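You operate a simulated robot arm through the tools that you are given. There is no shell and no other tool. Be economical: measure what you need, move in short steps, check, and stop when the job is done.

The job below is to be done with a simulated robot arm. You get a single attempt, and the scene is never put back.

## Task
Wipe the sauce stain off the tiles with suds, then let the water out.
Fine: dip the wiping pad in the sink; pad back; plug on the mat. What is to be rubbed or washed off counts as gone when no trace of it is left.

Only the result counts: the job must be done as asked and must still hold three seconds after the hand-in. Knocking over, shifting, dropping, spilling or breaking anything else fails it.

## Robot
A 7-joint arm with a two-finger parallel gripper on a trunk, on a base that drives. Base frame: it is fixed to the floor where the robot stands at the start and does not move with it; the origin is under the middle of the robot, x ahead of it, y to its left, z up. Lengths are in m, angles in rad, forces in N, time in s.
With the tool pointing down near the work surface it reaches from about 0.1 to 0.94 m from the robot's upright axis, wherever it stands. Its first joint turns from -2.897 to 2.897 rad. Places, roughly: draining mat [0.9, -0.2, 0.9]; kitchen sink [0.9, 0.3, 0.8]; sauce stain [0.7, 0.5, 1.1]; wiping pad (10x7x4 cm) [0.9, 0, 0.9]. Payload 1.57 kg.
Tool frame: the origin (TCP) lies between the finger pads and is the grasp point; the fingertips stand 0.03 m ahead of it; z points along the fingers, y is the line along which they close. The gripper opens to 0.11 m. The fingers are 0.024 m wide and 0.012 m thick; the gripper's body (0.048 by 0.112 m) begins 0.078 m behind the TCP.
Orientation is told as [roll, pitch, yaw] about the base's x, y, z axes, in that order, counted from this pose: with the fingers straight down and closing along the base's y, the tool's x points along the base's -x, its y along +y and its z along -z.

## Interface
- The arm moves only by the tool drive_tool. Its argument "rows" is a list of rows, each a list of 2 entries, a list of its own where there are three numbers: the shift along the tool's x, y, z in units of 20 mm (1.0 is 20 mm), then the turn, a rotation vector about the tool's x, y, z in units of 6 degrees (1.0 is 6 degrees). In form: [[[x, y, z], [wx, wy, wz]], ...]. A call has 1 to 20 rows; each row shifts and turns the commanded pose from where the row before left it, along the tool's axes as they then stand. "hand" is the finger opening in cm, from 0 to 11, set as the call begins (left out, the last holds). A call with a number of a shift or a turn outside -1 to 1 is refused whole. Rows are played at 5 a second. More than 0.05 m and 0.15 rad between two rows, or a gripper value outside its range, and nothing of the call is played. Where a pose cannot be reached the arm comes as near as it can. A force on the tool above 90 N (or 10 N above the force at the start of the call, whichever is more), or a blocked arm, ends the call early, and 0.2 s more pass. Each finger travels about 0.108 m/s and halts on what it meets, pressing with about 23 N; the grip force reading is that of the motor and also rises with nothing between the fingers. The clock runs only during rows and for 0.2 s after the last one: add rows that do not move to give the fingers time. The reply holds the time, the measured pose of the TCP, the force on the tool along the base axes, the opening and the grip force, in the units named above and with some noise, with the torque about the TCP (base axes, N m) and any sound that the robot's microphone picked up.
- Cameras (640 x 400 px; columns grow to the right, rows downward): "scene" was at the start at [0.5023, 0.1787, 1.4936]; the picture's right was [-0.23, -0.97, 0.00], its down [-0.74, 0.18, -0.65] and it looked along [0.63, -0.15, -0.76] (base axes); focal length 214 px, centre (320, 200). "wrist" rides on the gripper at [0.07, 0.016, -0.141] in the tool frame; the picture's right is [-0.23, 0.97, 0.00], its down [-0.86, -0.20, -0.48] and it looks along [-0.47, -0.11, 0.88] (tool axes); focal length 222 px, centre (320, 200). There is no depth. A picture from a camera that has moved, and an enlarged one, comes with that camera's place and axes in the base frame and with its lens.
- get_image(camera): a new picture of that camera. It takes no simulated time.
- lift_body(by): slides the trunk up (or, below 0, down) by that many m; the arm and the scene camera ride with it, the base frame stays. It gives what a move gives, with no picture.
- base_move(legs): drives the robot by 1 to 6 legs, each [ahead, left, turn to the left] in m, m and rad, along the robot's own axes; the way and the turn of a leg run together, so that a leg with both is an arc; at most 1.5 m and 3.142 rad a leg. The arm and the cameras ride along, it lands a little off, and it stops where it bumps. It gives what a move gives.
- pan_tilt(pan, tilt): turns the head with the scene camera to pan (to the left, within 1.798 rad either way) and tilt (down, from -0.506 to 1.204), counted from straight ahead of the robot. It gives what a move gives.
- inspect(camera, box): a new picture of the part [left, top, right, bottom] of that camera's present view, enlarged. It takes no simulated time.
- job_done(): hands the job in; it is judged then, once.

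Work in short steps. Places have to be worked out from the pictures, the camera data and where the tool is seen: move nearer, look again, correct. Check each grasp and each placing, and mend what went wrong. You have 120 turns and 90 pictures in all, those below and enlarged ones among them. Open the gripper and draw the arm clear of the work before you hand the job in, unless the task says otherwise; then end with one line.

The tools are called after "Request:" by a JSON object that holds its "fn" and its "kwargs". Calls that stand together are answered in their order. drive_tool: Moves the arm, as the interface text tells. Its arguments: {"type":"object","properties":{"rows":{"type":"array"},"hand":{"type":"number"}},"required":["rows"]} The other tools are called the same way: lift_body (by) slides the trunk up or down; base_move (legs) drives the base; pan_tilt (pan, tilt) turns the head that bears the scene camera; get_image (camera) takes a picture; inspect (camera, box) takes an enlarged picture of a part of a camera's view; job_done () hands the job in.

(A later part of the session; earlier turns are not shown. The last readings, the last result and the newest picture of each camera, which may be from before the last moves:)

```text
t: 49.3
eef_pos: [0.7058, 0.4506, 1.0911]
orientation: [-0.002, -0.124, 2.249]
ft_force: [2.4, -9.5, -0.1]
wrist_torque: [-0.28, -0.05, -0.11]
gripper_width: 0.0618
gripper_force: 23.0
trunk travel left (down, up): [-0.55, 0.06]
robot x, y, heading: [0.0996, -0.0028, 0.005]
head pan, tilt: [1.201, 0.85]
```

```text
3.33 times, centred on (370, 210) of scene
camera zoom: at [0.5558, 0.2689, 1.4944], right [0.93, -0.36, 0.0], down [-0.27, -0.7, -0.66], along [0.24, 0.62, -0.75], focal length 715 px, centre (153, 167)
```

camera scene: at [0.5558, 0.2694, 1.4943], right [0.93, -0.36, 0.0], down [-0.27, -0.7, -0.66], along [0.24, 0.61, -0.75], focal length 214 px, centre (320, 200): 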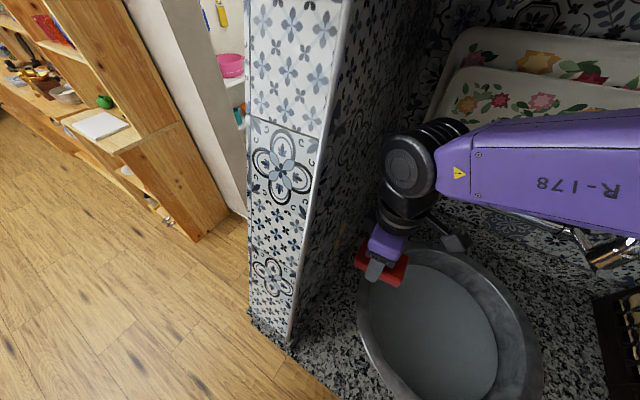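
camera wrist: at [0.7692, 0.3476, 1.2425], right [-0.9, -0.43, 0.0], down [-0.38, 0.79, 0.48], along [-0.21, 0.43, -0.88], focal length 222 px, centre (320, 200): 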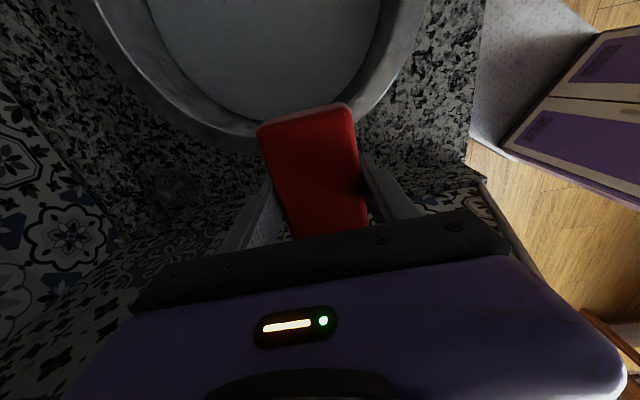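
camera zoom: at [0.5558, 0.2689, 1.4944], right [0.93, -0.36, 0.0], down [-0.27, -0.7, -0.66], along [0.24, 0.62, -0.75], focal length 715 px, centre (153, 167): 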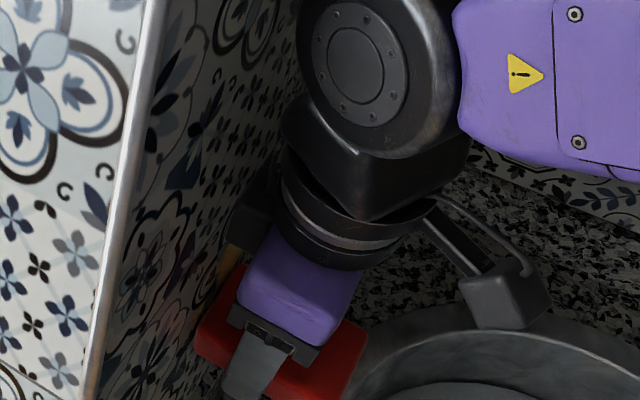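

Contact held at about 10 N. I'll continue with a zigzag of strokes climbing in 1.5 cm levels.

Request:
{"fn": "drive_tool", "kwargs": {"rows": [[[-0.09, 0, -0.745], [0, 0, 0]], [[0, -1, 0], [0, 0, 0]], [[0, -1, 0], [0, 0, 0]], [[0, 1, 0], [0, 0, 0]], [[0, 1, 0], [0, 0, 0]], [[0, 1, 0], [0, 0, 0]], [[0, 1, 0], [0, 0, 0]], [[-0.09, 0, -0.745], [0, 0, 0]], [[0, -1, 0], [0, 0, 0]], [[0, -1, 0], [0, 0, 0]], [[0, -1, 0], [0, 0, 0]], [[0, -1, 0], [0, 0, 0]], [[-0.09, 0, -0.745], [0, 0, 0]], [[0, 1, 0], [0, 0, 0]], [[0, 1, 0], [0, 0, 0]], [[0, 1, 0], [0, 0, 0]], [[0, 1, 0], [0, 0, 0]], [[-0.09, 0, -0.745], [0, 0, 0]], [[0, -1, 0], [0, 0, 0]], [[0, -1, 0], [0, 0, 0]]]}}

Request:
{"fn": "drive_tool", "kwargs": {"rows": [[[0, -1, 0], [0, 0, 0]], [[0, -1, 0], [0, 0, 0]], [[-0.09, 0, -0.745], [0, 0, 0]], [[0, 1, 0], [0, 0, 0]], [[0, 1, 0], [0, 0, 0]], [[0, 1, 0], [0, 0, 0]], [[0, 1, 0], [0, 0, 0]], [[0, -1, 0], [0, 0, 0]], [[0, -1, 0], [0, 0, 0]], [[1, 0, -0.12], [0, 0, 0]], [[1, 0, -0.12], [0, 0, 0]], [[1, 0, -0.12], [0, 0, 0]], [[1, 0, -0.12], [0, 0, 0]], [[1, 0, -0.12], [0, 0, 0]], [[1, 0, -0.12], [0, 0, 0]]]}}

Request:
{"fn": "inspect", "kwargs": {"camera": "scene", "box": [310, 150, 430, 270]}}

Request:
{"fn": "get_image", "kwargs": {"camera": "wrist"}}

```text
t: 53.5
eef_pos: [0.7058, 0.4511, 1.1515]
orientation: [-0.005, -0.122, 2.248]
ft_force: [4.0, -7.1, -0.4]
wrist_torque: [-0.15, -0.08, -0.23]
gripper_width: 0.0613
gripper_force: 23.1
trunk travel left (down, up): [-0.55, 0.06]
robot x, y, heading: [0.0996, -0.0026, -0.002]
head pan, tilt: [1.201, 0.85]
```

```text
t: 56.7
eef_pos: [0.7767, 0.3574, 1.1591]
orientation: [0.012, -0.134, 2.25]
ft_force: [-0.4, -1.3, -0.4]
wrist_torque: [-0.04, 0.01, 0.0]
gripper_width: 0.0616
gripper_force: 23.3
trunk travel left (down, up): [-0.55, 0.06]
robot x, y, heading: [0.0972, 0.0008, -0.001]
head pan, tilt: [1.201, 0.85]
```

```text
3.33 times, centred on (370, 210) of scene
camera zoom: at [0.5556, 0.2697, 1.4944], right [0.93, -0.36, 0.0], down [-0.27, -0.7, -0.66], along [0.24, 0.62, -0.75], focal length 715 px, centre (153, 167)
```

zoom: 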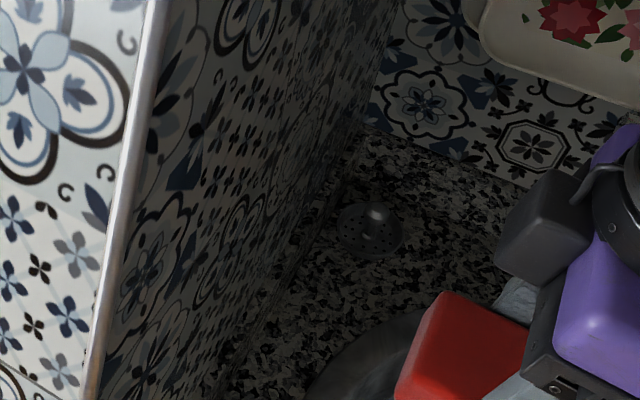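

```text
54 pictures are left
camera wrist: at [0.8213, 0.2806, 1.2906], right [-0.9, -0.44, 0.04], down [-0.33, 0.74, 0.58], along [-0.29, 0.51, -0.81], focal length 222 px, centre (320, 200)
```

wrist: 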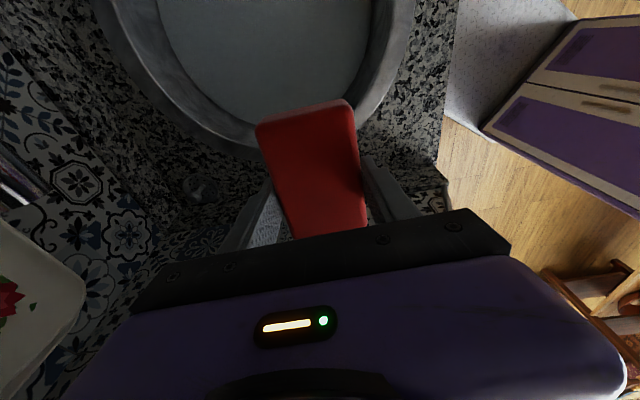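

The orange smear seems gone. I'll enlarge that patch strongly to check for traces.

Request:
{"fn": "inspect", "kwargs": {"camera": "scene", "box": [322, 180, 382, 260]}}

```text
5.00 times, centred on (352, 220) of scene
camera zoom: at [0.5556, 0.2697, 1.4944], right [0.93, -0.36, 0.0], down [-0.27, -0.7, -0.66], along [0.24, 0.62, -0.75], focal length 1072 px, centre (160, 100)
```

zoom: 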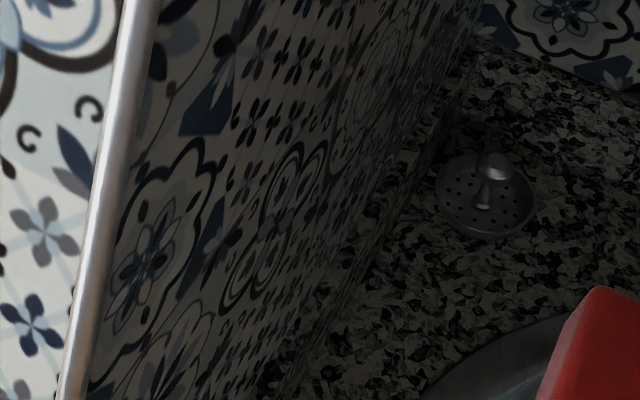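

No trace shows from this angle; I'll check again face-on. Now I'll untilt, move a little away from the wall and turn the hand back.

Request:
{"fn": "drive_tool", "kwargs": {"rows": [[[0, 0, 0], [0, 0.6, 0]], [[0, 0, 0], [0, 0.57, 0]], [[1, 0, 0], [0, 0, 0]], [[1, 0, 0], [0, 0, 0]], [[1, 0, 0], [0, 0, 0]], [[0, 0, 0], [0, 0, -1]], [[0, 0, 0], [0, 0, -1]], [[0, 0, 0], [0, 0, -1]], [[0, 0, 0], [0, 0, -1]], [[0, 0, 0], [0, 0, -1]], [[0, 0, 0], [0, 0, -1]], [[0, 0, 0], [0, 0, -1]], [[0, 0, 0], [0, 0, -1]], [[0, 0, 0], [0, 0, -1]], [[0, 0, 0], [0, 0, -1]], [[0, 0, 0], [0, 0, -1]], [[0, 0, 0], [0, 0, -1]], [[0, 0, 0], [0, 0, -1]], [[0, 0, 0], [0, 0, -1]], [[0, 0, 0], [0, 0, -1]]]}}

Request:
{"fn": "drive_tool", "kwargs": {"rows": [[[0, 0, 0], [0, 0, -1]], [[0, 0, 0], [0, 0, -1]], [[0, 0, 0], [0, 0, -1]], [[0, 0, 0], [0, 0, -1]], [[0, 0, 0], [0, 0, -1]], [[0, 0, 0], [0, 0, -1]], [[0, 0, 0], [0, 0, -1]], [[0, 0, 0], [0, 0, -1]], [[0, 0, 0], [0, 0, -1]], [[0, 0, 0], [0, 0, -1]], [[0, 0, 0], [0, 0, -1]], [[0, 0, 0], [0, 0, -1]], [[0, 0, 0], [0, 0, -1]], [[0, 0, 0], [0, 0, -1]], [[0, 0, 0], [0, 0, -1]], [[0, 0, 0], [0, 0, -1]], [[0, 0, 0], [0, 0, -1]], [[0, 0, 0], [0, 0, -1]], [[0, 0, 0], [0, 0, -1]], [[0, 0, 0], [0, 0, -1]]]}}

```text
t: 60.9
eef_pos: [0.8202, 0.3115, 1.1662]
orientation: [-0.002, 0.002, -2.463]
ft_force: [0.1, 0.5, 0.0]
wrist_torque: [0.0, -0.01, 0.02]
gripper_width: 0.0609
gripper_force: 23.1
trunk travel left (down, up): [-0.55, 0.06]
robot x, y, heading: [0.1025, 0.0003, 0.005]
head pan, tilt: [1.201, 0.85]
```

```text
t: 65.1
eef_pos: [0.8198, 0.31, 1.1646]
orientation: [0.002, -0.003, -0.368]
ft_force: [0.6, 0.9, -0.7]
wrist_torque: [-0.01, 0.04, 0.01]
gripper_width: 0.0612
gripper_force: 23.4
trunk travel left (down, up): [-0.55, 0.06]
robot x, y, heading: [0.1026, -0.002, 0.004]
head pan, tilt: [1.201, 0.85]
```

Finishing the turn to yaw 0.64, I'll then look at the wall with the wrist camera.

Request:
{"fn": "drive_tool", "kwargs": {"rows": [[[0, 0, 0], [0, 0, -0.963]], [[0, 0, 0], [0, 0, -0.963]], [[0, 0, 0], [0, 0, -0.963]], [[0, 0, 0], [0, 0, -0.963]], [[0, 0, 0], [0, 0, -0.963]], [[0, 0, 0], [0, 0, -0.963]], [[0, 0, 0], [0, 0, -0.963]], [[0, 0, 0], [0, 0, -0.963]], [[0, 0, 0], [0, 0, -0.963]], [[0, 0, 0], [0, 0, -0.963]]]}}

Request:
{"fn": "inspect", "kwargs": {"camera": "wrist", "box": [480, 0, 640, 280]}}

Request:
{"fn": "get_image", "kwargs": {"camera": "wrist"}}

```text
t: 67.3
eef_pos: [0.8187, 0.3111, 1.167]
orientation: [-0.002, -0.003, 0.64]
ft_force: [0.3, 0.4, -0.4]
wrist_torque: [-0.01, 0.01, 0.0]
gripper_width: 0.0611
gripper_force: 22.7
trunk travel left (down, up): [-0.55, 0.06]
robot x, y, heading: [0.0984, -0.0005, 0.001]
head pan, tilt: [1.201, 0.85]
```

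```text
1.43 times, centred on (560, 140) of wrist
camera zoom: at [0.7545, 0.2818, 1.3075], right [-0.4, 0.92, 0.0], down [0.8, 0.35, 0.48], along [0.44, 0.19, -0.88], focal length 317 px, centre (-23, 286)
```

zoom: 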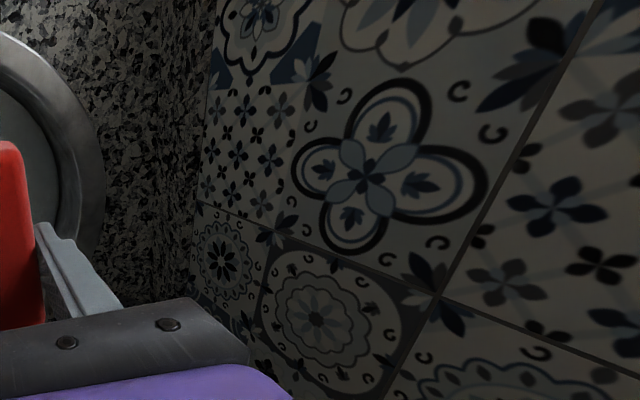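

```text
51 pictures are left
camera wrist: at [0.7545, 0.2818, 1.3075], right [-0.4, 0.92, 0.0], down [0.8, 0.35, 0.48], along [0.44, 0.19, -0.88], focal length 222 px, centre (320, 200)
```

wrist: 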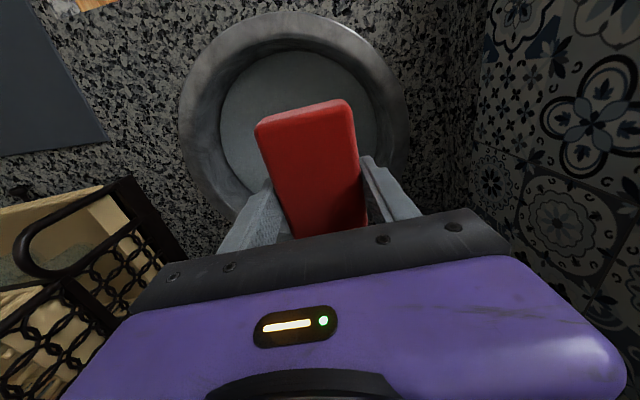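

The tile wall is clean face-on. Next I'll carry the pad back over its place at [0.911, 0.004].

Request:
{"fn": "drive_tool", "kwargs": {"rows": [[[0.341, -0.941, 0.2], [0, 0, 0]], [[0.341, -0.941, 0.2], [0, 0, 0]], [[0.341, -0.941, 0.2], [0, 0, 0]], [[0.341, -0.941, 0.2], [0, 0, 0]], [[0.341, -0.941, 0.2], [0, 0, 0]], [[0.341, -0.941, 0.2], [0, 0, 0]], [[0.341, -0.941, 0.2], [0, 0, 0]], [[0.341, -0.941, 0.2], [0, 0, 0]], [[0.341, -0.941, 0.2], [0, 0, 0]], [[0.341, -0.941, 0.2], [0, 0, 0]], [[0.341, -0.941, 0.2], [0, 0, 0]], [[0.341, -0.941, 0.2], [0, 0, 0]], [[0.341, -0.941, 0.2], [0, 0, 0]], [[0.341, -0.941, 0.2], [0, 0, 0]], [[0.341, -0.941, 0.2], [0, 0, 0]], [[0.341, -0.941, 0.2], [0, 0, 0]]]}}

Request:
{"fn": "pan_tilt", "kwargs": {"pan": 0.0, "tilt": 1.2}}

Request:
{"fn": "get_image", "kwargs": {"camera": "scene"}}

```text
t: 70.7
eef_pos: [0.9112, 0.0038, 1.1006]
orientation: [0.001, -0.001, 0.638]
ft_force: [0.6, 0.3, -0.7]
wrist_torque: [0.03, -0.01, -0.03]
gripper_width: 0.0611
gripper_force: 22.6
trunk travel left (down, up): [-0.55, 0.06]
robot x, y, heading: [0.1042, -0.0015, -0.001]
head pan, tilt: [1.201, 0.85]
```

```text
t: 72.1
eef_pos: [0.9114, 0.0043, 1.0997]
orientation: [0.001, -0.003, 0.64]
ft_force: [0.7, 0.2, -0.1]
wrist_torque: [0.0, 0.03, -0.01]
gripper_width: 0.0611
gripper_force: 22.9
trunk travel left (down, up): [-0.55, 0.06]
robot x, y, heading: [0.1021, -0.002, -0.002]
head pan, tilt: [0.0, 1.201]
```

```text
50 pictures are left
camera scene: at [0.5834, 0.1964, 1.4707], right [0.0, -1.0, 0.0], down [-0.93, 0.0, -0.36], along [0.36, 0.0, -0.93], focal length 214 px, centre (320, 200)
```

scene: 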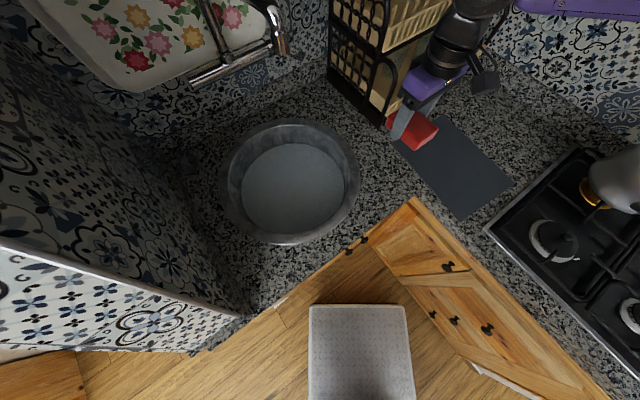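

I'm above the spot, so I'll lower to about z=0.936 and creep the last millimetres.

Request:
{"fn": "drive_tool", "kwargs": {"rows": [[[0, 0, 1], [0, 0, 0]], [[0, 0, 1], [0, 0, 0]], [[0, 0, 1], [0, 0, 0]], [[0, 0, 1], [0, 0, 0]], [[0, 0, 1], [0, 0, 0]], [[0, 0, 1], [0, 0, 0]], [[0, 0, 1], [0, 0, 0]], [[0, 0, 0.8], [0, 0, 0]], [[0, 0, 0.2], [0, 0, 0]]]}}

Request:
{"fn": "drive_tool", "kwargs": {"rows": [[[0, 0, 0.15], [0, 0, 0]], [[0, 0, 0.15], [0, 0, 0]]]}}

```text
t: 74.1
eef_pos: [0.9123, 0.0036, 0.9422]
orientation: [-0.001, -0.005, 0.641]
ft_force: [-0.5, 0.8, -0.8]
wrist_torque: [0.01, 0.0, 0.04]
gripper_width: 0.0609
gripper_force: 23.0
trunk travel left (down, up): [-0.55, 0.06]
robot x, y, heading: [0.1005, -0.0017, -0.003]
head pan, tilt: [0.0, 1.201]
```

```text
t: 74.7
eef_pos: [0.9122, 0.0036, 0.9359]
orientation: [-0.001, -0.003, 0.639]
ft_force: [-0.7, -0.1, -0.7]
wrist_torque: [0.03, 0.03, 0.01]
gripper_width: 0.0612
gripper_force: 23.1
trunk travel left (down, up): [-0.55, 0.06]
robot x, y, heading: [0.1022, -0.0004, -0.002]
head pan, tilt: [0.0, 1.201]
```

No contact yet, so I'll creep another 6 mm in 2 mm rows.

Request:
{"fn": "drive_tool", "kwargs": {"rows": [[[0, 0, 0.1], [0, 0, 0]], [[0, 0, 0.1], [0, 0, 0]]]}}

Request:
{"fn": "drive_tool", "kwargs": {"rows": [[[0, 0, 0.1], [0, 0, 0]]]}}

```text
t: 75.3
eef_pos: [0.9112, 0.004, 0.9321]
orientation: [-0.001, -0.002, 0.64]
ft_force: [-0.5, -0.2, 4.4]
wrist_torque: [0.19, -0.06, -0.01]
gripper_width: 0.0612
gripper_force: 23.4
trunk travel left (down, up): [-0.55, 0.06]
robot x, y, heading: [0.1, 0.0044, -0.001]
head pan, tilt: [0.0, 1.201]
```

```text
t: 75.7
eef_pos: [0.9117, 0.0045, 0.9314]
orientation: [0.0, -0.007, 0.638]
ft_force: [-4.9, -2.6, 21.5]
wrist_torque: [0.66, -0.44, 0.04]
gripper_width: 0.0614
gripper_force: 23.3
trunk travel left (down, up): [-0.55, 0.06]
robot x, y, heading: [0.101, 0.0002, 0.003]
head pan, tilt: [0.0, 1.201]
```

The pad is down on the counter. I'll open to 9 cm slowly, rise, and check.

Request:
{"fn": "drive_tool", "kwargs": {"rows": [[[0, 0, -0.1], [0, 0, 0]], [[0, 0, 0], [0, 0, 0]], [[0, 0, 0], [0, 0, 0]], [[0, 0, -0.5], [0, 0, 0]], [[0, 0, -1], [0, 0, 0]], [[0, 0, -1], [0, 0, 0]], [[0, 0, -1], [0, 0, 0]], [[0, 0, -1], [0, 0, 0]], [[0, 0, -1], [0, 0, 0]], [[0, 0, -1], [0, 0, 0]], [[0, 0, -1], [0, 0, 0]], [[0, 0, -1], [0, 0, 0]]], "hand": 8.5}}

Request:
{"fn": "get_image", "kwargs": {"camera": "wrist"}}

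Request:
{"fn": "get_image", "kwargs": {"camera": "scene"}}

```text
t: 78.3
eef_pos: [0.9122, 0.0038, 1.0997]
orientation: [-0.002, -0.004, 0.639]
ft_force: [-0.3, -0.7, 0.0]
wrist_torque: [0.03, -0.01, -0.01]
gripper_width: 0.085
gripper_force: 0.1
trunk travel left (down, up): [-0.55, 0.06]
robot x, y, heading: [0.0996, -0.0004, 0.001]
head pan, tilt: [0.0, 1.201]
```

```text
49 pictures are left
camera wrist: at [0.8466, -0.0252, 1.2427], right [-0.4, 0.92, 0.0], down [0.8, 0.35, 0.48], along [0.44, 0.19, -0.88], focal length 222 px, centre (320, 200)
```

wrist: 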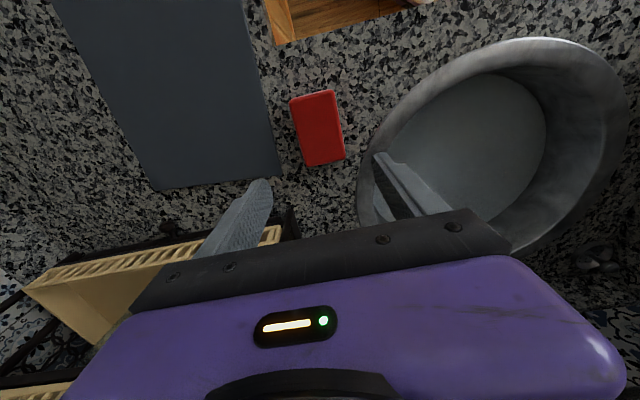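

```text
48 pictures are left
camera scene: at [0.5835, 0.1964, 1.4706], right [0.0, -1.0, 0.0], down [-0.93, 0.0, -0.36], along [0.36, 0.0, -0.93], focal length 214 px, centre (320, 200)
```

scene: 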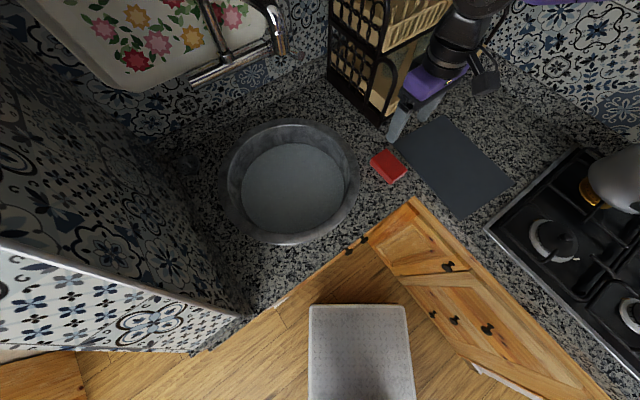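

The pad is back in place. Fitting the rim from two views puts the sink's centre at [0.886, 0.289]. I'll go there with the empty hand and look into the water for the plug.

Request:
{"fn": "drive_tool", "kwargs": {"rows": [[[-0.573, 0.938, 0], [0, 0, 0]], [[-0.573, 0.938, 0], [0, 0, 0]], [[-0.573, 0.938, 0], [0, 0, 0]], [[-0.573, 0.938, 0], [0, 0, 0]], [[-0.573, 0.938, 0], [0, 0, 0]], [[-0.573, 0.938, 0], [0, 0, 0]], [[-0.573, 0.938, 0], [0, 0, 0]], [[-0.573, 0.938, 0], [0, 0, 0]], [[-0.573, 0.938, 0], [0, 0, 0]], [[-0.573, 0.938, 0], [0, 0, 0]], [[-0.573, 0.938, 0], [0, 0, 0]], [[-0.573, 0.938, 0], [0, 0, 0]], [[-0.573, 0.938, 0], [0, 0, 0]]]}}

Request:
{"fn": "get_image", "kwargs": {"camera": "scene"}}

Request:
{"fn": "inspect", "kwargs": {"camera": "wrist", "box": [180, 0, 460, 220]}}

```text
t: 81.3
eef_pos: [0.8882, 0.2122, 1.1014]
orientation: [-0.013, 0.017, 0.601]
ft_force: [-0.5, 0.3, -0.5]
wrist_torque: [0.03, 0.02, -0.03]
gripper_width: 0.0853
gripper_force: 0.0
trunk travel left (down, up): [-0.55, 0.06]
robot x, y, heading: [0.102, -0.0269, -0.034]
head pan, tilt: [0.0, 1.201]
stopped in row 13: the arm was blocked; the commanded pose is now the measured one
```

```text
47 pictures are left
camera scene: at [0.5884, 0.1456, 1.4743], right [-0.04, -1.0, 0.0], down [-0.93, 0.04, -0.37], along [0.37, -0.01, -0.93], focal length 214 px, centre (320, 200)
```

scene: 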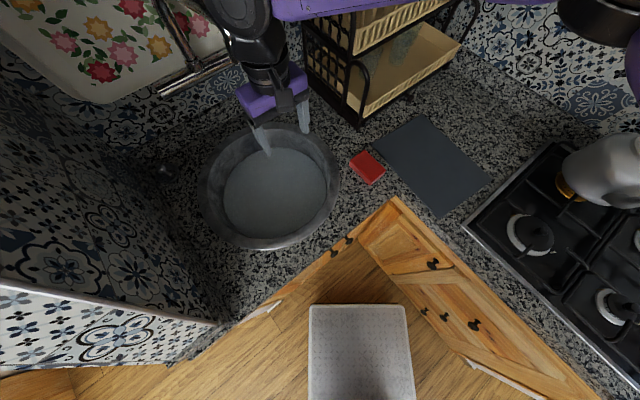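

```text
1.82 times, centred on (320, 110) of wrist
camera zoom: at [0.8244, 0.1897, 1.2456], right [-0.36, 0.93, -0.02], down [0.82, 0.33, 0.46], along [0.44, 0.16, -0.89], focal length 404 px, centre (320, 364)
```

zoom: 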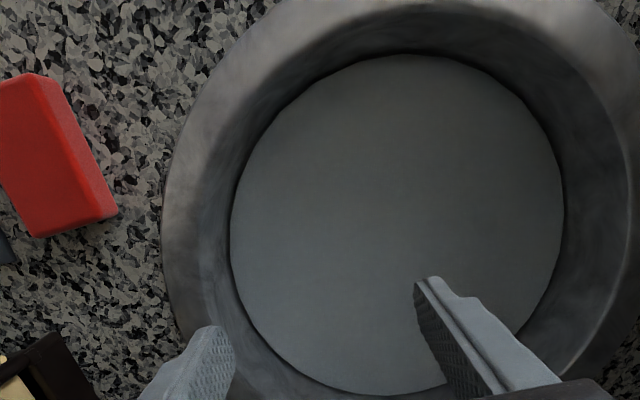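

The arm was blocked, and the base got nudged right. The faucet spout seems to hang above the sink near [0.90, 0.255, 1.26], and the wrist joint met it. I'll back off toward the robot and look.

Request:
{"fn": "drive_tool", "kwargs": {"rows": [[[0.5, -0.5, 0], [0, 0, 0]], [[0.8, -0.6, 0], [0, 0, 0]], [[0.8, -0.6, 0], [0, 0, 0]], [[0.8, -0.6, 0], [0, 0, 0]], [[0.8, -0.6, 0], [0, 0, 0]], [[0.8, -0.6, 0], [0, 0, 0]], [[0.8, -0.6, 0], [0, 0, 0]]]}}

Request:
{"fn": "pan_tilt", "kwargs": {"pan": 0.25, "tilt": 0.75}}

Request:
{"fn": "get_image", "kwargs": {"camera": "scene"}}

```text
t: 82.9
eef_pos: [0.8528, 0.0966, 1.0971]
orientation: [-0.012, 0.02, 0.604]
ft_force: [0.2, 0.2, 0.0]
wrist_torque: [-0.02, -0.01, 0.0]
gripper_width: 0.0852
gripper_force: 0.1
trunk travel left (down, up): [-0.55, 0.06]
robot x, y, heading: [0.1051, -0.0262, -0.039]
head pan, tilt: [0.0, 1.201]
```

```text
t: 83.8
eef_pos: [0.8524, 0.0972, 1.0974]
orientation: [-0.011, 0.02, 0.604]
ft_force: [0.0, 0.4, 0.1]
wrist_torque: [-0.03, 0.01, -0.02]
gripper_width: 0.0851
gripper_force: 0.1
trunk travel left (down, up): [-0.55, 0.06]
robot x, y, heading: [0.1026, -0.0219, -0.039]
head pan, tilt: [0.25, 0.75]
```

```text
45 pictures are left
camera scene: at [0.619, 0.173, 1.5023], right [0.21, -0.98, 0.0], down [-0.67, -0.14, -0.73], along [0.71, 0.15, -0.68], focal length 214 px, centre (320, 200)
```

scene: 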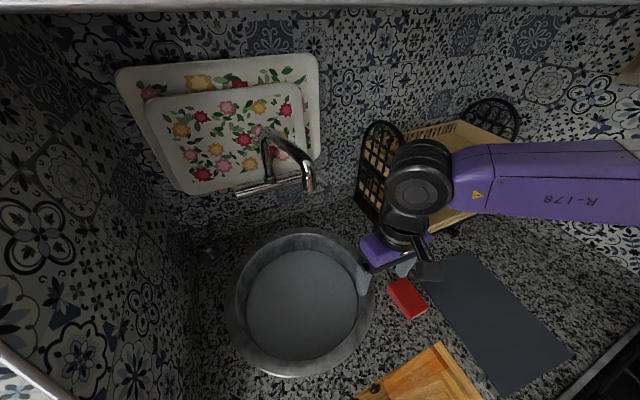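

I'll zoom on the faucet to learn its shape and check the rack.

Request:
{"fn": "inspect", "kwargs": {"camera": "scene", "box": [210, 90, 410, 240]}}

```text
2.67 times, centred on (310, 165) of scene
camera zoom: at [0.619, 0.173, 1.5023], right [0.21, -0.98, 0.0], down [-0.67, -0.14, -0.73], along [0.71, 0.15, -0.68], focal length 572 px, centre (347, 293)
```

zoom: 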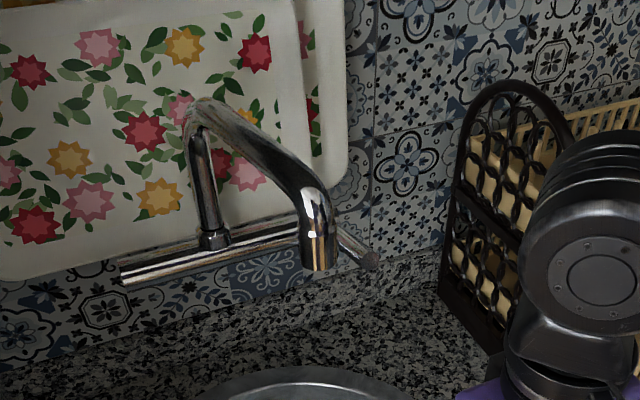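

The faucet's spout tip is at about [1.00, 0.27, 1.18], and nothing else looks disturbed. I'll put the base back to its pose and restore the initial head angle to compare with the start.

Request:
{"fn": "base_move", "kwargs": {"legs": [[0.0, 0.022, 0.039]]}}

Request:
{"fn": "pan_tilt", "kwargs": {"pan": -0.234, "tilt": 0.86}}

Request:
{"fn": "get_image", "kwargs": {"camera": "scene"}}

```text
t: 84.6
eef_pos: [0.8467, 0.147, 1.097]
orientation: [-0.011, 0.021, 0.642]
ft_force: [-0.4, 0.0, 0.0]
wrist_torque: [0.0, 0.03, 0.0]
gripper_width: 0.0847
gripper_force: 0.0
trunk travel left (down, up): [-0.55, 0.06]
robot x, y, heading: [0.103, -0.0023, 0.003]
head pan, tilt: [0.25, 0.75]
```

```text
t: 85.6
eef_pos: [0.8471, 0.1471, 1.0973]
orientation: [-0.01, 0.021, 0.642]
ft_force: [-0.1, -0.2, -0.3]
wrist_torque: [0.01, -0.01, -0.04]
gripper_width: 0.0851
gripper_force: 0.1
trunk travel left (down, up): [-0.55, 0.06]
robot x, y, heading: [0.1048, -0.0033, 0.001]
head pan, tilt: [-0.234, 0.86]
```

```text
43 pictures are left
camera scene: at [0.6065, 0.1772, 1.4936], right [-0.23, -0.97, 0.0], down [-0.74, 0.17, -0.65], along [0.63, -0.15, -0.76], focal length 214 px, centre (320, 200)
```

scene: 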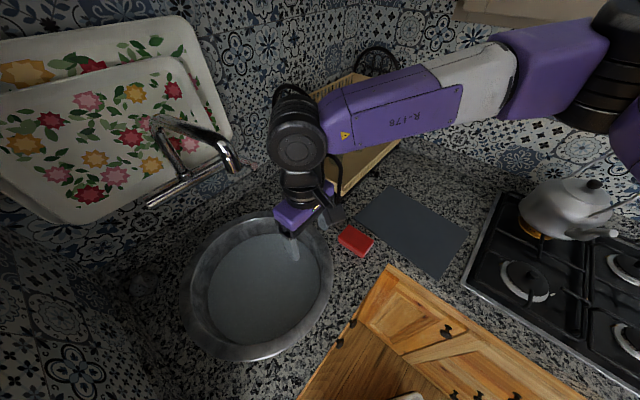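

The faucet looks as it did at the start. I'll enter the sink at the near side used before, [0.827, 0.256], and go down so that the wrist passes under the spout.

Request:
{"fn": "drive_tool", "kwargs": {"rows": [[[-0.49, 0.99, 0], [0, 0, 0]], [[-0.49, 0.99, 0], [0, 0, 0]], [[-0.49, 0.99, 0], [0, 0, 0]], [[-0.49, 0.99, 0], [0, 0, 0]], [[-0.49, 0.99, 0], [0, 0, 0]], [[0, 0, 1], [0, 0, 0]], [[0, 0, 1], [0, 0, 0]], [[0, 0, 1], [0, 0, 0]], [[0, 0, 1], [0, 0, 0]], [[0, 0, 1], [0, 0, 0]], [[0, 0, 1], [0, 0, 0]], [[0, 0, 1], [0, 0, 0]], [[0, 0, 1], [0, 0, 0]], [[0, 0, 1], [0, 0, 0]], [[0, 0, 1], [0, 0, 0]], [[0, 0, 1], [0, 0, 0]], [[0, 0, 1], [0, 0, 0]], [[0, 0, 1], [0, 0, 0]]]}}

Request:
{"fn": "get_image", "kwargs": {"camera": "scene"}}

Request:
{"fn": "get_image", "kwargs": {"camera": "wrist"}}

```text
t: 89.4
eef_pos: [0.8258, 0.2517, 0.8375]
orientation: [-0.01, 0.019, 0.645]
ft_force: [-0.4, 0.4, -0.3]
wrist_torque: [-0.01, 0.02, -0.03]
gripper_width: 0.0848
gripper_force: 0.1
trunk travel left (down, up): [-0.55, 0.06]
robot x, y, heading: [0.1016, -0.0023, -0.003]
head pan, tilt: [-0.234, 0.86]
```

```text
42 pictures are left
camera scene: at [0.6064, 0.1771, 1.4936], right [-0.23, -0.97, 0.0], down [-0.74, 0.17, -0.65], along [0.63, -0.15, -0.76], focal length 214 px, centre (320, 200)
```

scene: 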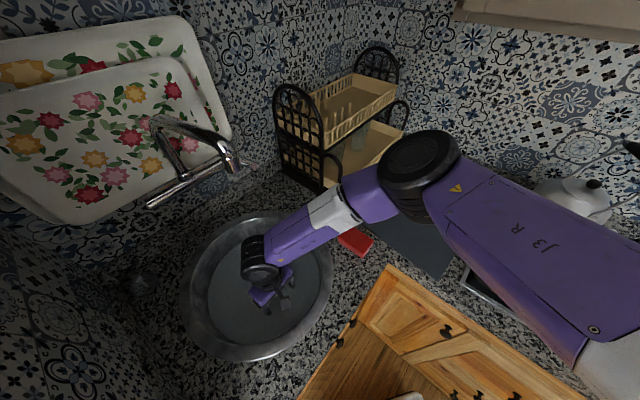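

```text
41 pictures are left
camera wrist: at [0.7627, 0.2259, 0.9795], right [-0.4, 0.92, -0.02], down [0.81, 0.36, 0.46], along [0.43, 0.17, -0.89], focal length 222 px, centre (320, 200)
```

wrist: 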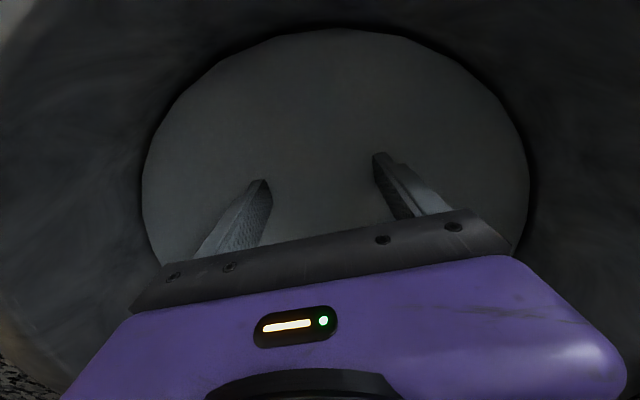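

Well inside and clear. Next I slide 7 cm to the sink's centre.

Request:
{"fn": "drive_tool", "kwargs": {"rows": [[[-0.6, -0.05, 0], [0, 0, 0]], [[-0.6, -0.05, 0], [0, 0, 0]], [[-0.6, -0.05, 0], [0, 0, 0]], [[-0.6, -0.05, 0], [0, 0, 0]], [[-0.6, -0.05, 0], [0, 0, 0]], [[-0.5, -0.05, 0], [0, 0, 0]]]}}

Request:
{"fn": "get_image", "kwargs": {"camera": "wrist"}}

Request:
{"fn": "get_image", "kwargs": {"camera": "scene"}}

```text
t: 90.8
eef_pos: [0.8858, 0.2892, 0.8332]
orientation: [-0.011, 0.021, 0.644]
ft_force: [0.4, -0.2, 0.2]
wrist_torque: [0.02, -0.02, 0.0]
gripper_width: 0.0848
gripper_force: 0.0
trunk travel left (down, up): [-0.55, 0.06]
robot x, y, heading: [0.1039, 0.0001, 0.008]
head pan, tilt: [-0.234, 0.86]
```

```text
40 pictures are left
camera wrist: at [0.8218, 0.2624, 0.9771], right [-0.4, 0.92, -0.02], down [0.81, 0.36, 0.46], along [0.43, 0.17, -0.89], focal length 222 px, centre (320, 200)
```

wrist: 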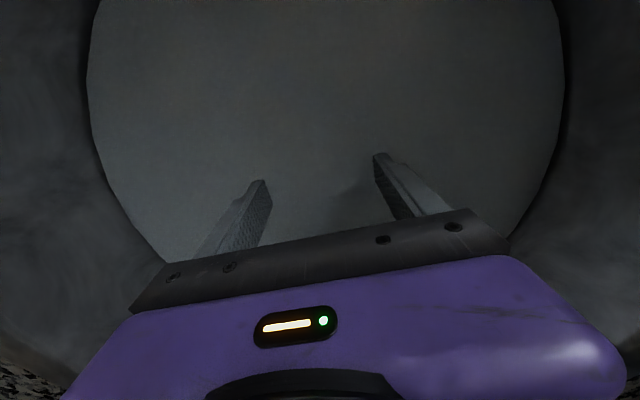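

```text
39 pictures are left
camera scene: at [0.6065, 0.1771, 1.4936], right [-0.23, -0.97, 0.0], down [-0.74, 0.17, -0.65], along [0.63, -0.15, -0.76], focal length 214 px, centre (320, 200)
```

scene: 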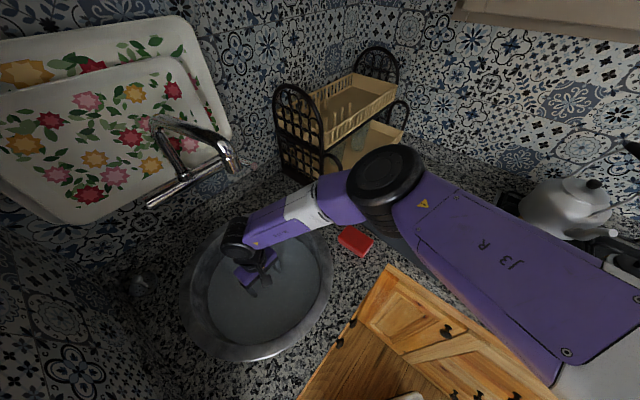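

There's a faint dark patch between the fingers, so I'll enlarge it.

Request:
{"fn": "inspect", "kwargs": {"camera": "wrist", "box": [200, 60, 440, 230]}}

```text
2.35 times, centred on (320, 145) of wrist
camera zoom: at [0.8218, 0.2624, 0.9771], right [-0.4, 0.92, -0.02], down [0.81, 0.36, 0.46], along [0.43, 0.17, -0.89], focal length 523 px, centre (320, 329)
```

zoom: 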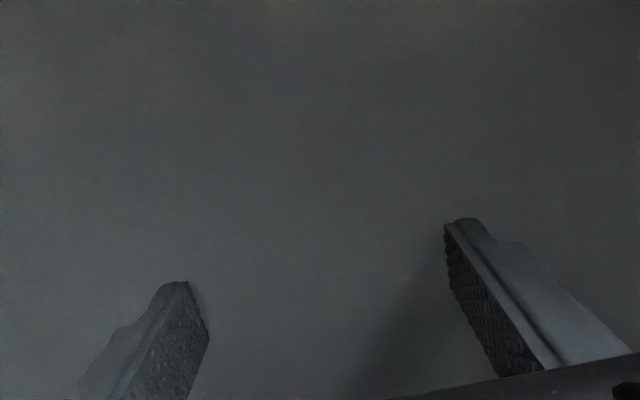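

That's only shadow; the plug can't be seen, so I'll probe by feel at the centre. First I'll narrow the opening to 6 cm, descend to z of about 0.79 in small rows and watch the force.

Request:
{"fn": "drive_tool", "kwargs": {"rows": [[[0, 0, 0.15], [0, 0, 0]], [[0, 0, 0.2], [0, 0, 0]], [[0, 0, 0.2], [0, 0, 0]], [[0, 0, 0.2], [0, 0, 0]], [[0, 0, 0.2], [0, 0, 0]], [[0, 0, 0.2], [0, 0, 0]], [[0, 0, 0.2], [0, 0, 0]], [[0, 0, 0.2], [0, 0, 0]], [[0, 0, 0.2], [0, 0, 0]], [[0, 0, 0.2], [0, 0, 0]], [[0, 0, 0.2], [0, 0, 0]]], "hand": 6}}

Request:
{"fn": "lift_body", "kwargs": {"by": 0.055}}

Request:
{"fn": "drive_tool", "kwargs": {"rows": [[[0, 0, 0.5], [0, 0, 0]], [[0, 0, 0.5], [0, 0, 0]], [[0, 0, 0.5], [0, 0, 0]], [[0, 0, 0.5], [0, 0, 0]], [[0, 0, 0.4], [0, 0, 0]]]}}

Request:
{"fn": "get_image", "kwargs": {"camera": "scene"}}

```text
t: 93.2
eef_pos: [0.8822, 0.287, 0.7908]
orientation: [-0.011, 0.021, 0.644]
ft_force: [-0.8, 0.2, -0.2]
wrist_torque: [0.01, 0.03, 0.03]
gripper_width: 0.0601
gripper_force: 0.0
trunk travel left (down, up): [-0.55, 0.06]
robot x, y, heading: [0.1052, -0.0041, -0.0]
head pan, tilt: [-0.234, 0.86]
```

```text
t: 94.1
eef_pos: [0.8841, 0.2861, 0.8458]
orientation: [-0.011, 0.021, 0.642]
ft_force: [-0.4, 0.0, 0.0]
wrist_torque: [-0.02, -0.01, 0.02]
gripper_width: 0.0602
gripper_force: 0.0
trunk travel left (down, up): [-0.605, 0.005]
robot x, y, heading: [0.1048, -0.0027, 0.002]
head pan, tilt: [-0.234, 0.86]
```

```text
t: 95.3
eef_pos: [0.8815, 0.2876, 0.7983]
orientation: [-0.008, 0.022, 0.643]
ft_force: [0.4, -0.1, -0.5]
wrist_torque: [0.01, 0.02, 0.0]
gripper_width: 0.0602
gripper_force: 0.0
trunk travel left (down, up): [-0.605, 0.005]
robot x, y, heading: [0.1011, -0.0029, 0.002]
head pan, tilt: [-0.234, 0.86]
```

```text
37 pictures are left
camera scene: at [0.6065, 0.1771, 1.5486], right [-0.23, -0.97, 0.0], down [-0.74, 0.17, -0.65], along [0.63, -0.15, -0.76], focal length 214 px, centre (320, 200)
```

scene: 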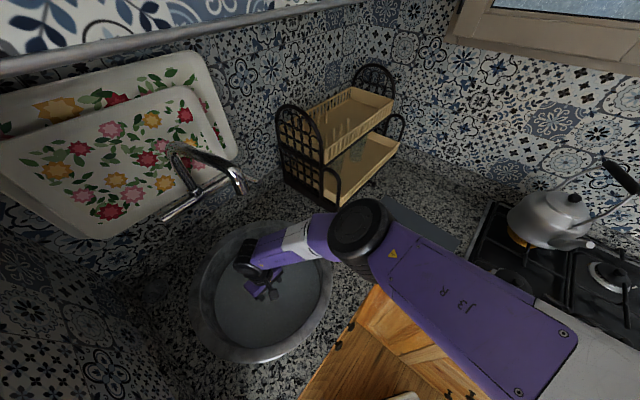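

Clear so far. I'll straighten the small tilt and go on probing down in 3 mm rows.

Request:
{"fn": "drive_tool", "kwargs": {"rows": [[[-0.22, -0.08, 0], [0.065, -0.214, 0]], [[0, 0, 0.15], [0, 0, 0]], [[0, 0, 0.15], [0, 0, 0]], [[0, 0, 0.15], [0, 0, 0]], [[0, 0, 0.15], [0, 0, 0]], [[0, 0, 0.15], [0, 0, 0]], [[0, 0, 0.15], [0, 0, 0]], [[0, 0, 0.15], [0, 0, 0]], [[0, 0, 0.15], [0, 0, 0]], [[0, 0, 0.15], [0, 0, 0]], [[0, 0, 0.15], [0, 0, 0]], [[0, 0, 0.15], [0, 0, 0]], [[0, 0, 0.15], [0, 0, 0]], [[0, 0, 0.15], [0, 0, 0]]]}}

Request:
{"fn": "get_image", "kwargs": {"camera": "wrist"}}

```text
t: 97.4
eef_pos: [0.8874, 0.2881, 0.7795]
orientation: [-0.014, 0.0, 0.641]
ft_force: [-23.2, -18.1, 61.6]
wrist_torque: [1.26, 1.97, 1.04]
gripper_width: 0.0589
gripper_force: 0.0
trunk travel left (down, up): [-0.605, 0.005]
robot x, y, heading: [0.1047, 0.0007, 0.003]
head pan, tilt: [-0.234, 0.86]
stopped in row 10: the force on the tool passed its limit at 99 N (the readings are from after the stop); the commanded pose is now the measured one
```

```text
36 pictures are left
camera wrist: at [0.8218, 0.2605, 0.9225], right [-0.4, 0.92, -0.01], down [0.8, 0.36, 0.48], along [0.45, 0.18, -0.88], focal length 222 px, centre (320, 200)
```

wrist: 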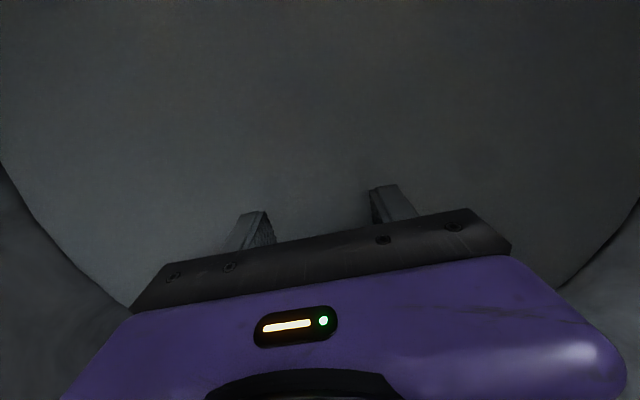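

The sink-side finger touches something flat at about z=0.75, either the floor or the plug's plate. I'll rise 4 mm and close to feel for a knob.

Request:
{"fn": "drive_tool", "kwargs": {"rows": [[[0, 0, -0.25], [0, 0, 0]], [[0, 0, 0], [0, 0, 0]], [[0, 0, 0], [0, 0, 0]], [[0, 0, 0], [0, 0, 0]], [[0, 0, 0], [0, 0, 0]]], "hand": 0}}

```text
t: 98.6
eef_pos: [0.8888, 0.2886, 0.7814]
orientation: [-0.016, -0.001, 0.644]
ft_force: [-0.1, 0.7, 0.0]
wrist_torque: [-0.02, 0.01, 0.02]
gripper_width: 0.0
gripper_force: 21.6
trunk travel left (down, up): [-0.605, 0.005]
robot x, y, heading: [0.0989, -0.0033, -0.001]
head pan, tilt: [-0.234, 0.86]
```

No knob lies between the fingers. I'll use the closed fingers as a probe and first touch down right here at the centre.

Request:
{"fn": "drive_tool", "kwargs": {"rows": [[[0, 0, 0.15], [0, 0, 0]], [[0, 0, 0.15], [0, 0, 0]], [[0, 0, 0.15], [0, 0, 0]], [[0, 0, 0.15], [0, 0, 0]], [[0, 0, 0.15], [0, 0, 0]], [[0, 0, 0.15], [0, 0, 0]], [[0, 0, 0.15], [0, 0, 0]], [[0, 0, 0.15], [0, 0, 0]]]}}

```text
t: 99.5
eef_pos: [0.8893, 0.2887, 0.7797]
orientation: [-0.015, 0.002, 0.641]
ft_force: [-23.8, -16.1, 61.5]
wrist_torque: [-0.11, 0.73, 0.22]
gripper_width: 0.0
gripper_force: 21.2
trunk travel left (down, up): [-0.605, 0.005]
robot x, y, heading: [0.1042, -0.001, 0.004]
head pan, tilt: [-0.234, 0.86]
stopped in row 4: the force on the tool passed its limit at 99 N (the readings are from after the stop); the commanded pose is now the measured one
```

The floor at the centre is flat at about z=0.748, so the plug is elsewhere. I'll study the submerged floor enlarged for any faint outline.

Request:
{"fn": "inspect", "kwargs": {"camera": "wrist", "box": [40, 0, 340, 190]}}

Request:
{"fn": "inspect", "kwargs": {"camera": "wrist", "box": [300, 0, 600, 190]}}

Request:
{"fn": "inspect", "kwargs": {"camera": "scene", "box": [180, 210, 340, 370]}}

```text
2.11 times, centred on (190, 95) of wrist
camera zoom: at [0.8238, 0.2618, 0.9221], right [-0.4, 0.92, -0.02], down [0.8, 0.36, 0.48], along [0.45, 0.18, -0.88], focal length 468 px, centre (594, 421)
```

zoom: 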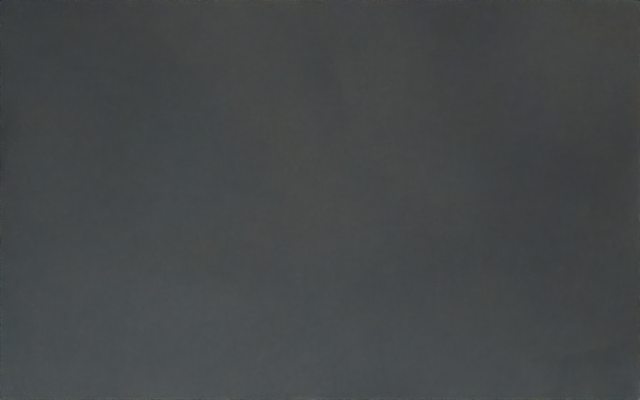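

```text
2.11 times, centred on (450, 95) of wrist
camera zoom: at [0.8238, 0.2618, 0.9221], right [-0.4, 0.92, -0.02], down [0.8, 0.36, 0.48], along [0.45, 0.18, -0.88], focal length 468 px, centre (46, 421)
```

zoom: 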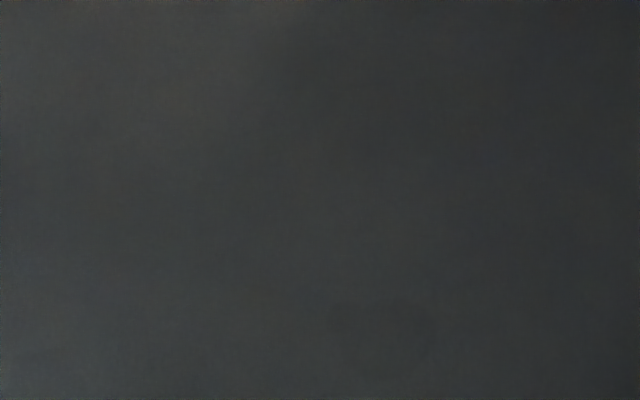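

```text
2.50 times, centred on (260, 290) of scene
camera zoom: at [0.6029, 0.1751, 1.55], right [-0.23, -0.97, 0.0], down [-0.74, 0.18, -0.65], along [0.64, -0.15, -0.76], focal length 536 px, centre (470, -25)
```

zoom: 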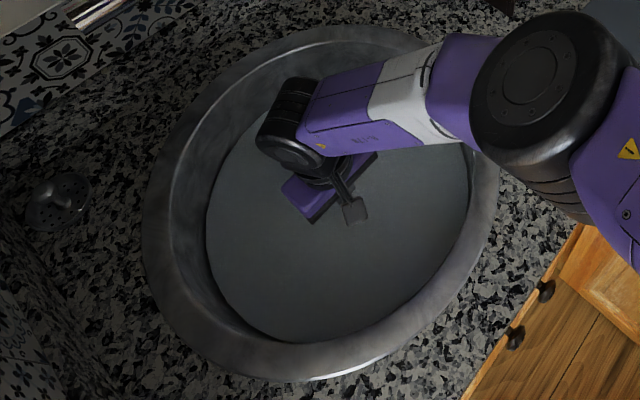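

Nothing shows, so I'll probe by closing the open fingers across strips. First comes a strip 3.5 cm farther toward the wall side.

Request:
{"fn": "drive_tool", "kwargs": {"rows": [[[0, 0, -1], [0, 0, 0]], [[0, 0, -1], [0, 0, 0]], [[-0.875, 0, 0], [0, 0, 0]], [[-0.875, 0, 0], [0, 0, 0]], [[0, 0, 0.5], [0, 0, 0]], [[0, 0, 0.5], [0, 0, 0]], [[0, 0, 0.5], [0, 0, 0]], [[0, 0, 0.18], [0, 0, 0]]], "hand": 11}}

Request:
{"fn": "drive_tool", "kwargs": {"rows": [[[0, 0, 0], [0, 0, 0]], [[0, 0, 0], [0, 0, 0]], [[0, 0, 0], [0, 0, 0]], [[0, 0, 0], [0, 0, 0]]], "hand": 0}}

```text
t: 101.3
eef_pos: [0.9192, 0.3101, 0.7818]
orientation: [-0.016, -0.001, 0.64]
ft_force: [-1.4, -1.1, 3.2]
wrist_torque: [0.17, 0.17, 0.08]
gripper_width: 0.1097
gripper_force: 0.1
trunk travel left (down, up): [-0.605, 0.005]
robot x, y, heading: [0.1048, -0.0034, 0.008]
head pan, tilt: [-0.234, 0.86]
```

```text
t: 102.3
eef_pos: [0.9184, 0.3099, 0.7804]
orientation: [-0.013, -0.001, 0.64]
ft_force: [1.3, -0.3, -0.3]
wrist_torque: [0.01, 0.0, 0.03]
gripper_width: 0.0
gripper_force: 21.1
trunk travel left (down, up): [-0.605, 0.005]
robot x, y, heading: [0.1037, -0.0016, 0.005]
head pan, tilt: [-0.234, 0.86]
```

Nothing there. Next come the centre strip at full width and a strip 3.5 cm nearer.

Request:
{"fn": "drive_tool", "kwargs": {"rows": [[[0, 0, -1], [0, 0, 0]], [[0, 0, -1], [0, 0, 0]], [[0.875, 0, 0], [0, 0, 0]], [[0.875, 0, 0], [0, 0, 0]], [[0, 0, 0.5], [0, 0, 0]], [[0, 0, 0.5], [0, 0, 0]], [[0, 0, 0.5], [0, 0, 0]], [[0, 0, 0.4], [0, 0, 0]]], "hand": 11}}

Request:
{"fn": "drive_tool", "kwargs": {"rows": [[[0, 0, 0], [0, 0, 0]], [[0, 0, 0], [0, 0, 0]], [[0, 0, 0], [0, 0, 0]], [[0, 0, 0], [0, 0, 0]]], "hand": 0}}

Request:
{"fn": "drive_tool", "kwargs": {"rows": [[[0, 0, -1], [0, 0, 0]], [[0, 0, -1], [0, 0, 0]], [[0.875, 0, 0], [0, 0, 0]], [[0.875, 0, 0], [0, 0, 0]], [[0, 0, 0.5], [0, 0, 0]], [[0, 0, 0.5], [0, 0, 0]], [[0, 0, 0.5], [0, 0, 0]], [[0, 0, 0.4], [0, 0, 0]]], "hand": 11}}

Request:
{"fn": "drive_tool", "kwargs": {"rows": [[[0, 0, 0], [0, 0, 0]], [[0, 0, 0], [0, 0, 0]], [[0, 0, 0], [0, 0, 0]], [[0, 0, 0], [0, 0, 0]]], "hand": 0}}

```text
t: 104.1
eef_pos: [0.8899, 0.2892, 0.784]
orientation: [-0.015, 0.0, 0.642]
ft_force: [0.2, -0.3, 0.4]
wrist_torque: [0.01, -0.01, 0.01]
gripper_width: 0.1101
gripper_force: 0.1
trunk travel left (down, up): [-0.605, 0.005]
robot x, y, heading: [0.1055, -0.0007, 0.002]
head pan, tilt: [-0.234, 0.86]
```

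```text
t: 105.1
eef_pos: [0.8901, 0.2888, 0.7836]
orientation: [-0.015, 0.0, 0.64]
ft_force: [0.1, 0.4, -0.8]
wrist_torque: [0.01, 0.01, 0.03]
gripper_width: 0.0003
gripper_force: 21.0
trunk travel left (down, up): [-0.605, 0.005]
robot x, y, heading: [0.1051, 0.0015, 0.001]
head pan, tilt: [-0.234, 0.86]
```

```text
t: 106.9
eef_pos: [0.8623, 0.2682, 0.7867]
orientation: [-0.015, 0.0, 0.639]
ft_force: [-0.3, -0.4, 0.3]
wrist_torque: [-0.02, 0.0, 0.05]
gripper_width: 0.1099
gripper_force: 0.2
trunk travel left (down, up): [-0.605, 0.005]
robot x, y, heading: [0.1061, -0.0021, 0.006]
head pan, tilt: [-0.234, 0.86]
```

```text
t: 107.9
eef_pos: [0.8625, 0.2684, 0.7866]
orientation: [-0.016, 0.001, 0.641]
ft_force: [-0.1, -0.5, -0.6]
wrist_torque: [-0.02, 0.0, -0.02]
gripper_width: 0.0001
gripper_force: 21.3
trunk travel left (down, up): [-0.605, 0.005]
robot x, y, heading: [0.1045, -0.0028, -0.003]
head pan, tilt: [-0.234, 0.86]
```

Nothing there either. I'll try a strip 7 cm toward the wall, then one offset 8.5 cm to +y of the hand.

Request:
{"fn": "drive_tool", "kwargs": {"rows": [[[0, 0, -1], [0, 0, 0]], [[0, 0, -1], [0, 0, 0]], [[-0.9, 0, 0], [0, 0, 0]], [[-0.9, 0, 0], [0, 0, 0]], [[-0.9, 0, 0], [0, 0, 0]], [[-0.9, 0, 0], [0, 0, 0]], [[-0.9, 0, 0], [0, 0, 0]], [[-0.8, 0, 0], [0, 0, 0]], [[0, 0, 0.5], [0, 0, 0]], [[0, 0, 0.5], [0, 0, 0]], [[0, 0, 0.5], [0, 0, 0]], [[0, 0, 0.45], [0, 0, 0]]], "hand": 11}}

Request:
{"fn": "drive_tool", "kwargs": {"rows": [[[0, 0, 0], [0, 0, 0]], [[0, 0, 0], [0, 0, 0]], [[0, 0, 0], [0, 0, 0]], [[0, 0, 0], [0, 0, 0]]], "hand": 0}}

Request:
{"fn": "drive_tool", "kwargs": {"rows": [[[0, 0, -1], [0, 0, 0]], [[0, 0, -1], [0, 0, 0]], [[0.25, 0.9, 0], [0, 0, 0]], [[0.25, 0.9, 0], [0, 0, 0]], [[0.25, 0.9, 0], [0, 0, 0]], [[0.25, 0.9, 0], [0, 0, 0]], [[0.25, 0.65, 0], [0, 0, 0]], [[0, 0, 0.5], [0, 0, 0]], [[0, 0, 0.5], [0, 0, 0]], [[0, 0, 0.5], [0, 0, 0]], [[0, 0, 0.45], [0, 0, 0]]], "hand": 11}}

Request:
{"fn": "drive_tool", "kwargs": {"rows": [[[0, 0, 0], [0, 0, 0]], [[0, 0, 0], [0, 0, 0]], [[0, 0, 0], [0, 0, 0]], [[0, 0, 0], [0, 0, 0]]], "hand": 0}}

```text
t: 110.5
eef_pos: [0.9384, 0.3262, 0.8131]
orientation: [-0.018, -0.003, 0.641]
ft_force: [-0.3, -0.6, 0.2]
wrist_torque: [-0.01, -0.02, 0.01]
gripper_width: 0.11
gripper_force: 0.0
out of reach, approached as far as the arm can: row 9, 10, 11, 12
trunk travel left (down, up): [-0.605, 0.005]
robot x, y, heading: [0.1014, -0.003, -0.001]
head pan, tilt: [-0.234, 0.86]
```

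```text
t: 111.5
eef_pos: [0.9384, 0.3273, 0.8142]
orientation: [-0.016, -0.002, 0.64]
ft_force: [-0.3, -0.2, -0.1]
wrist_torque: [0.0, 0.02, 0.02]
gripper_width: 0.0002
gripper_force: 21.2
trunk travel left (down, up): [-0.605, 0.005]
robot x, y, heading: [0.1056, -0.0019, 0.002]
head pan, tilt: [-0.234, 0.86]
```

```text
t: 113.9
eef_pos: [0.8691, 0.3812, 0.8142]
orientation: [-0.016, 0.001, 0.64]
ft_force: [-0.2, 1.6, -0.5]
wrist_torque: [0.01, 0.0, 0.02]
gripper_width: 0.1101
gripper_force: 0.0
trunk travel left (down, up): [-0.605, 0.005]
robot x, y, heading: [0.107, -0.0022, 0.005]
head pan, tilt: [-0.234, 0.86]
```

```text
t: 114.9
eef_pos: [0.8693, 0.3811, 0.8138]
orientation: [-0.016, 0.0, 0.642]
ft_force: [-1.0, 0.2, 0.2]
wrist_torque: [0.01, 0.01, 0.01]
gripper_width: 0.0
gripper_force: 20.8
trunk travel left (down, up): [-0.605, 0.005]
robot x, y, heading: [0.1036, -0.0029, 0.005]
head pan, tilt: [-0.234, 0.86]
```

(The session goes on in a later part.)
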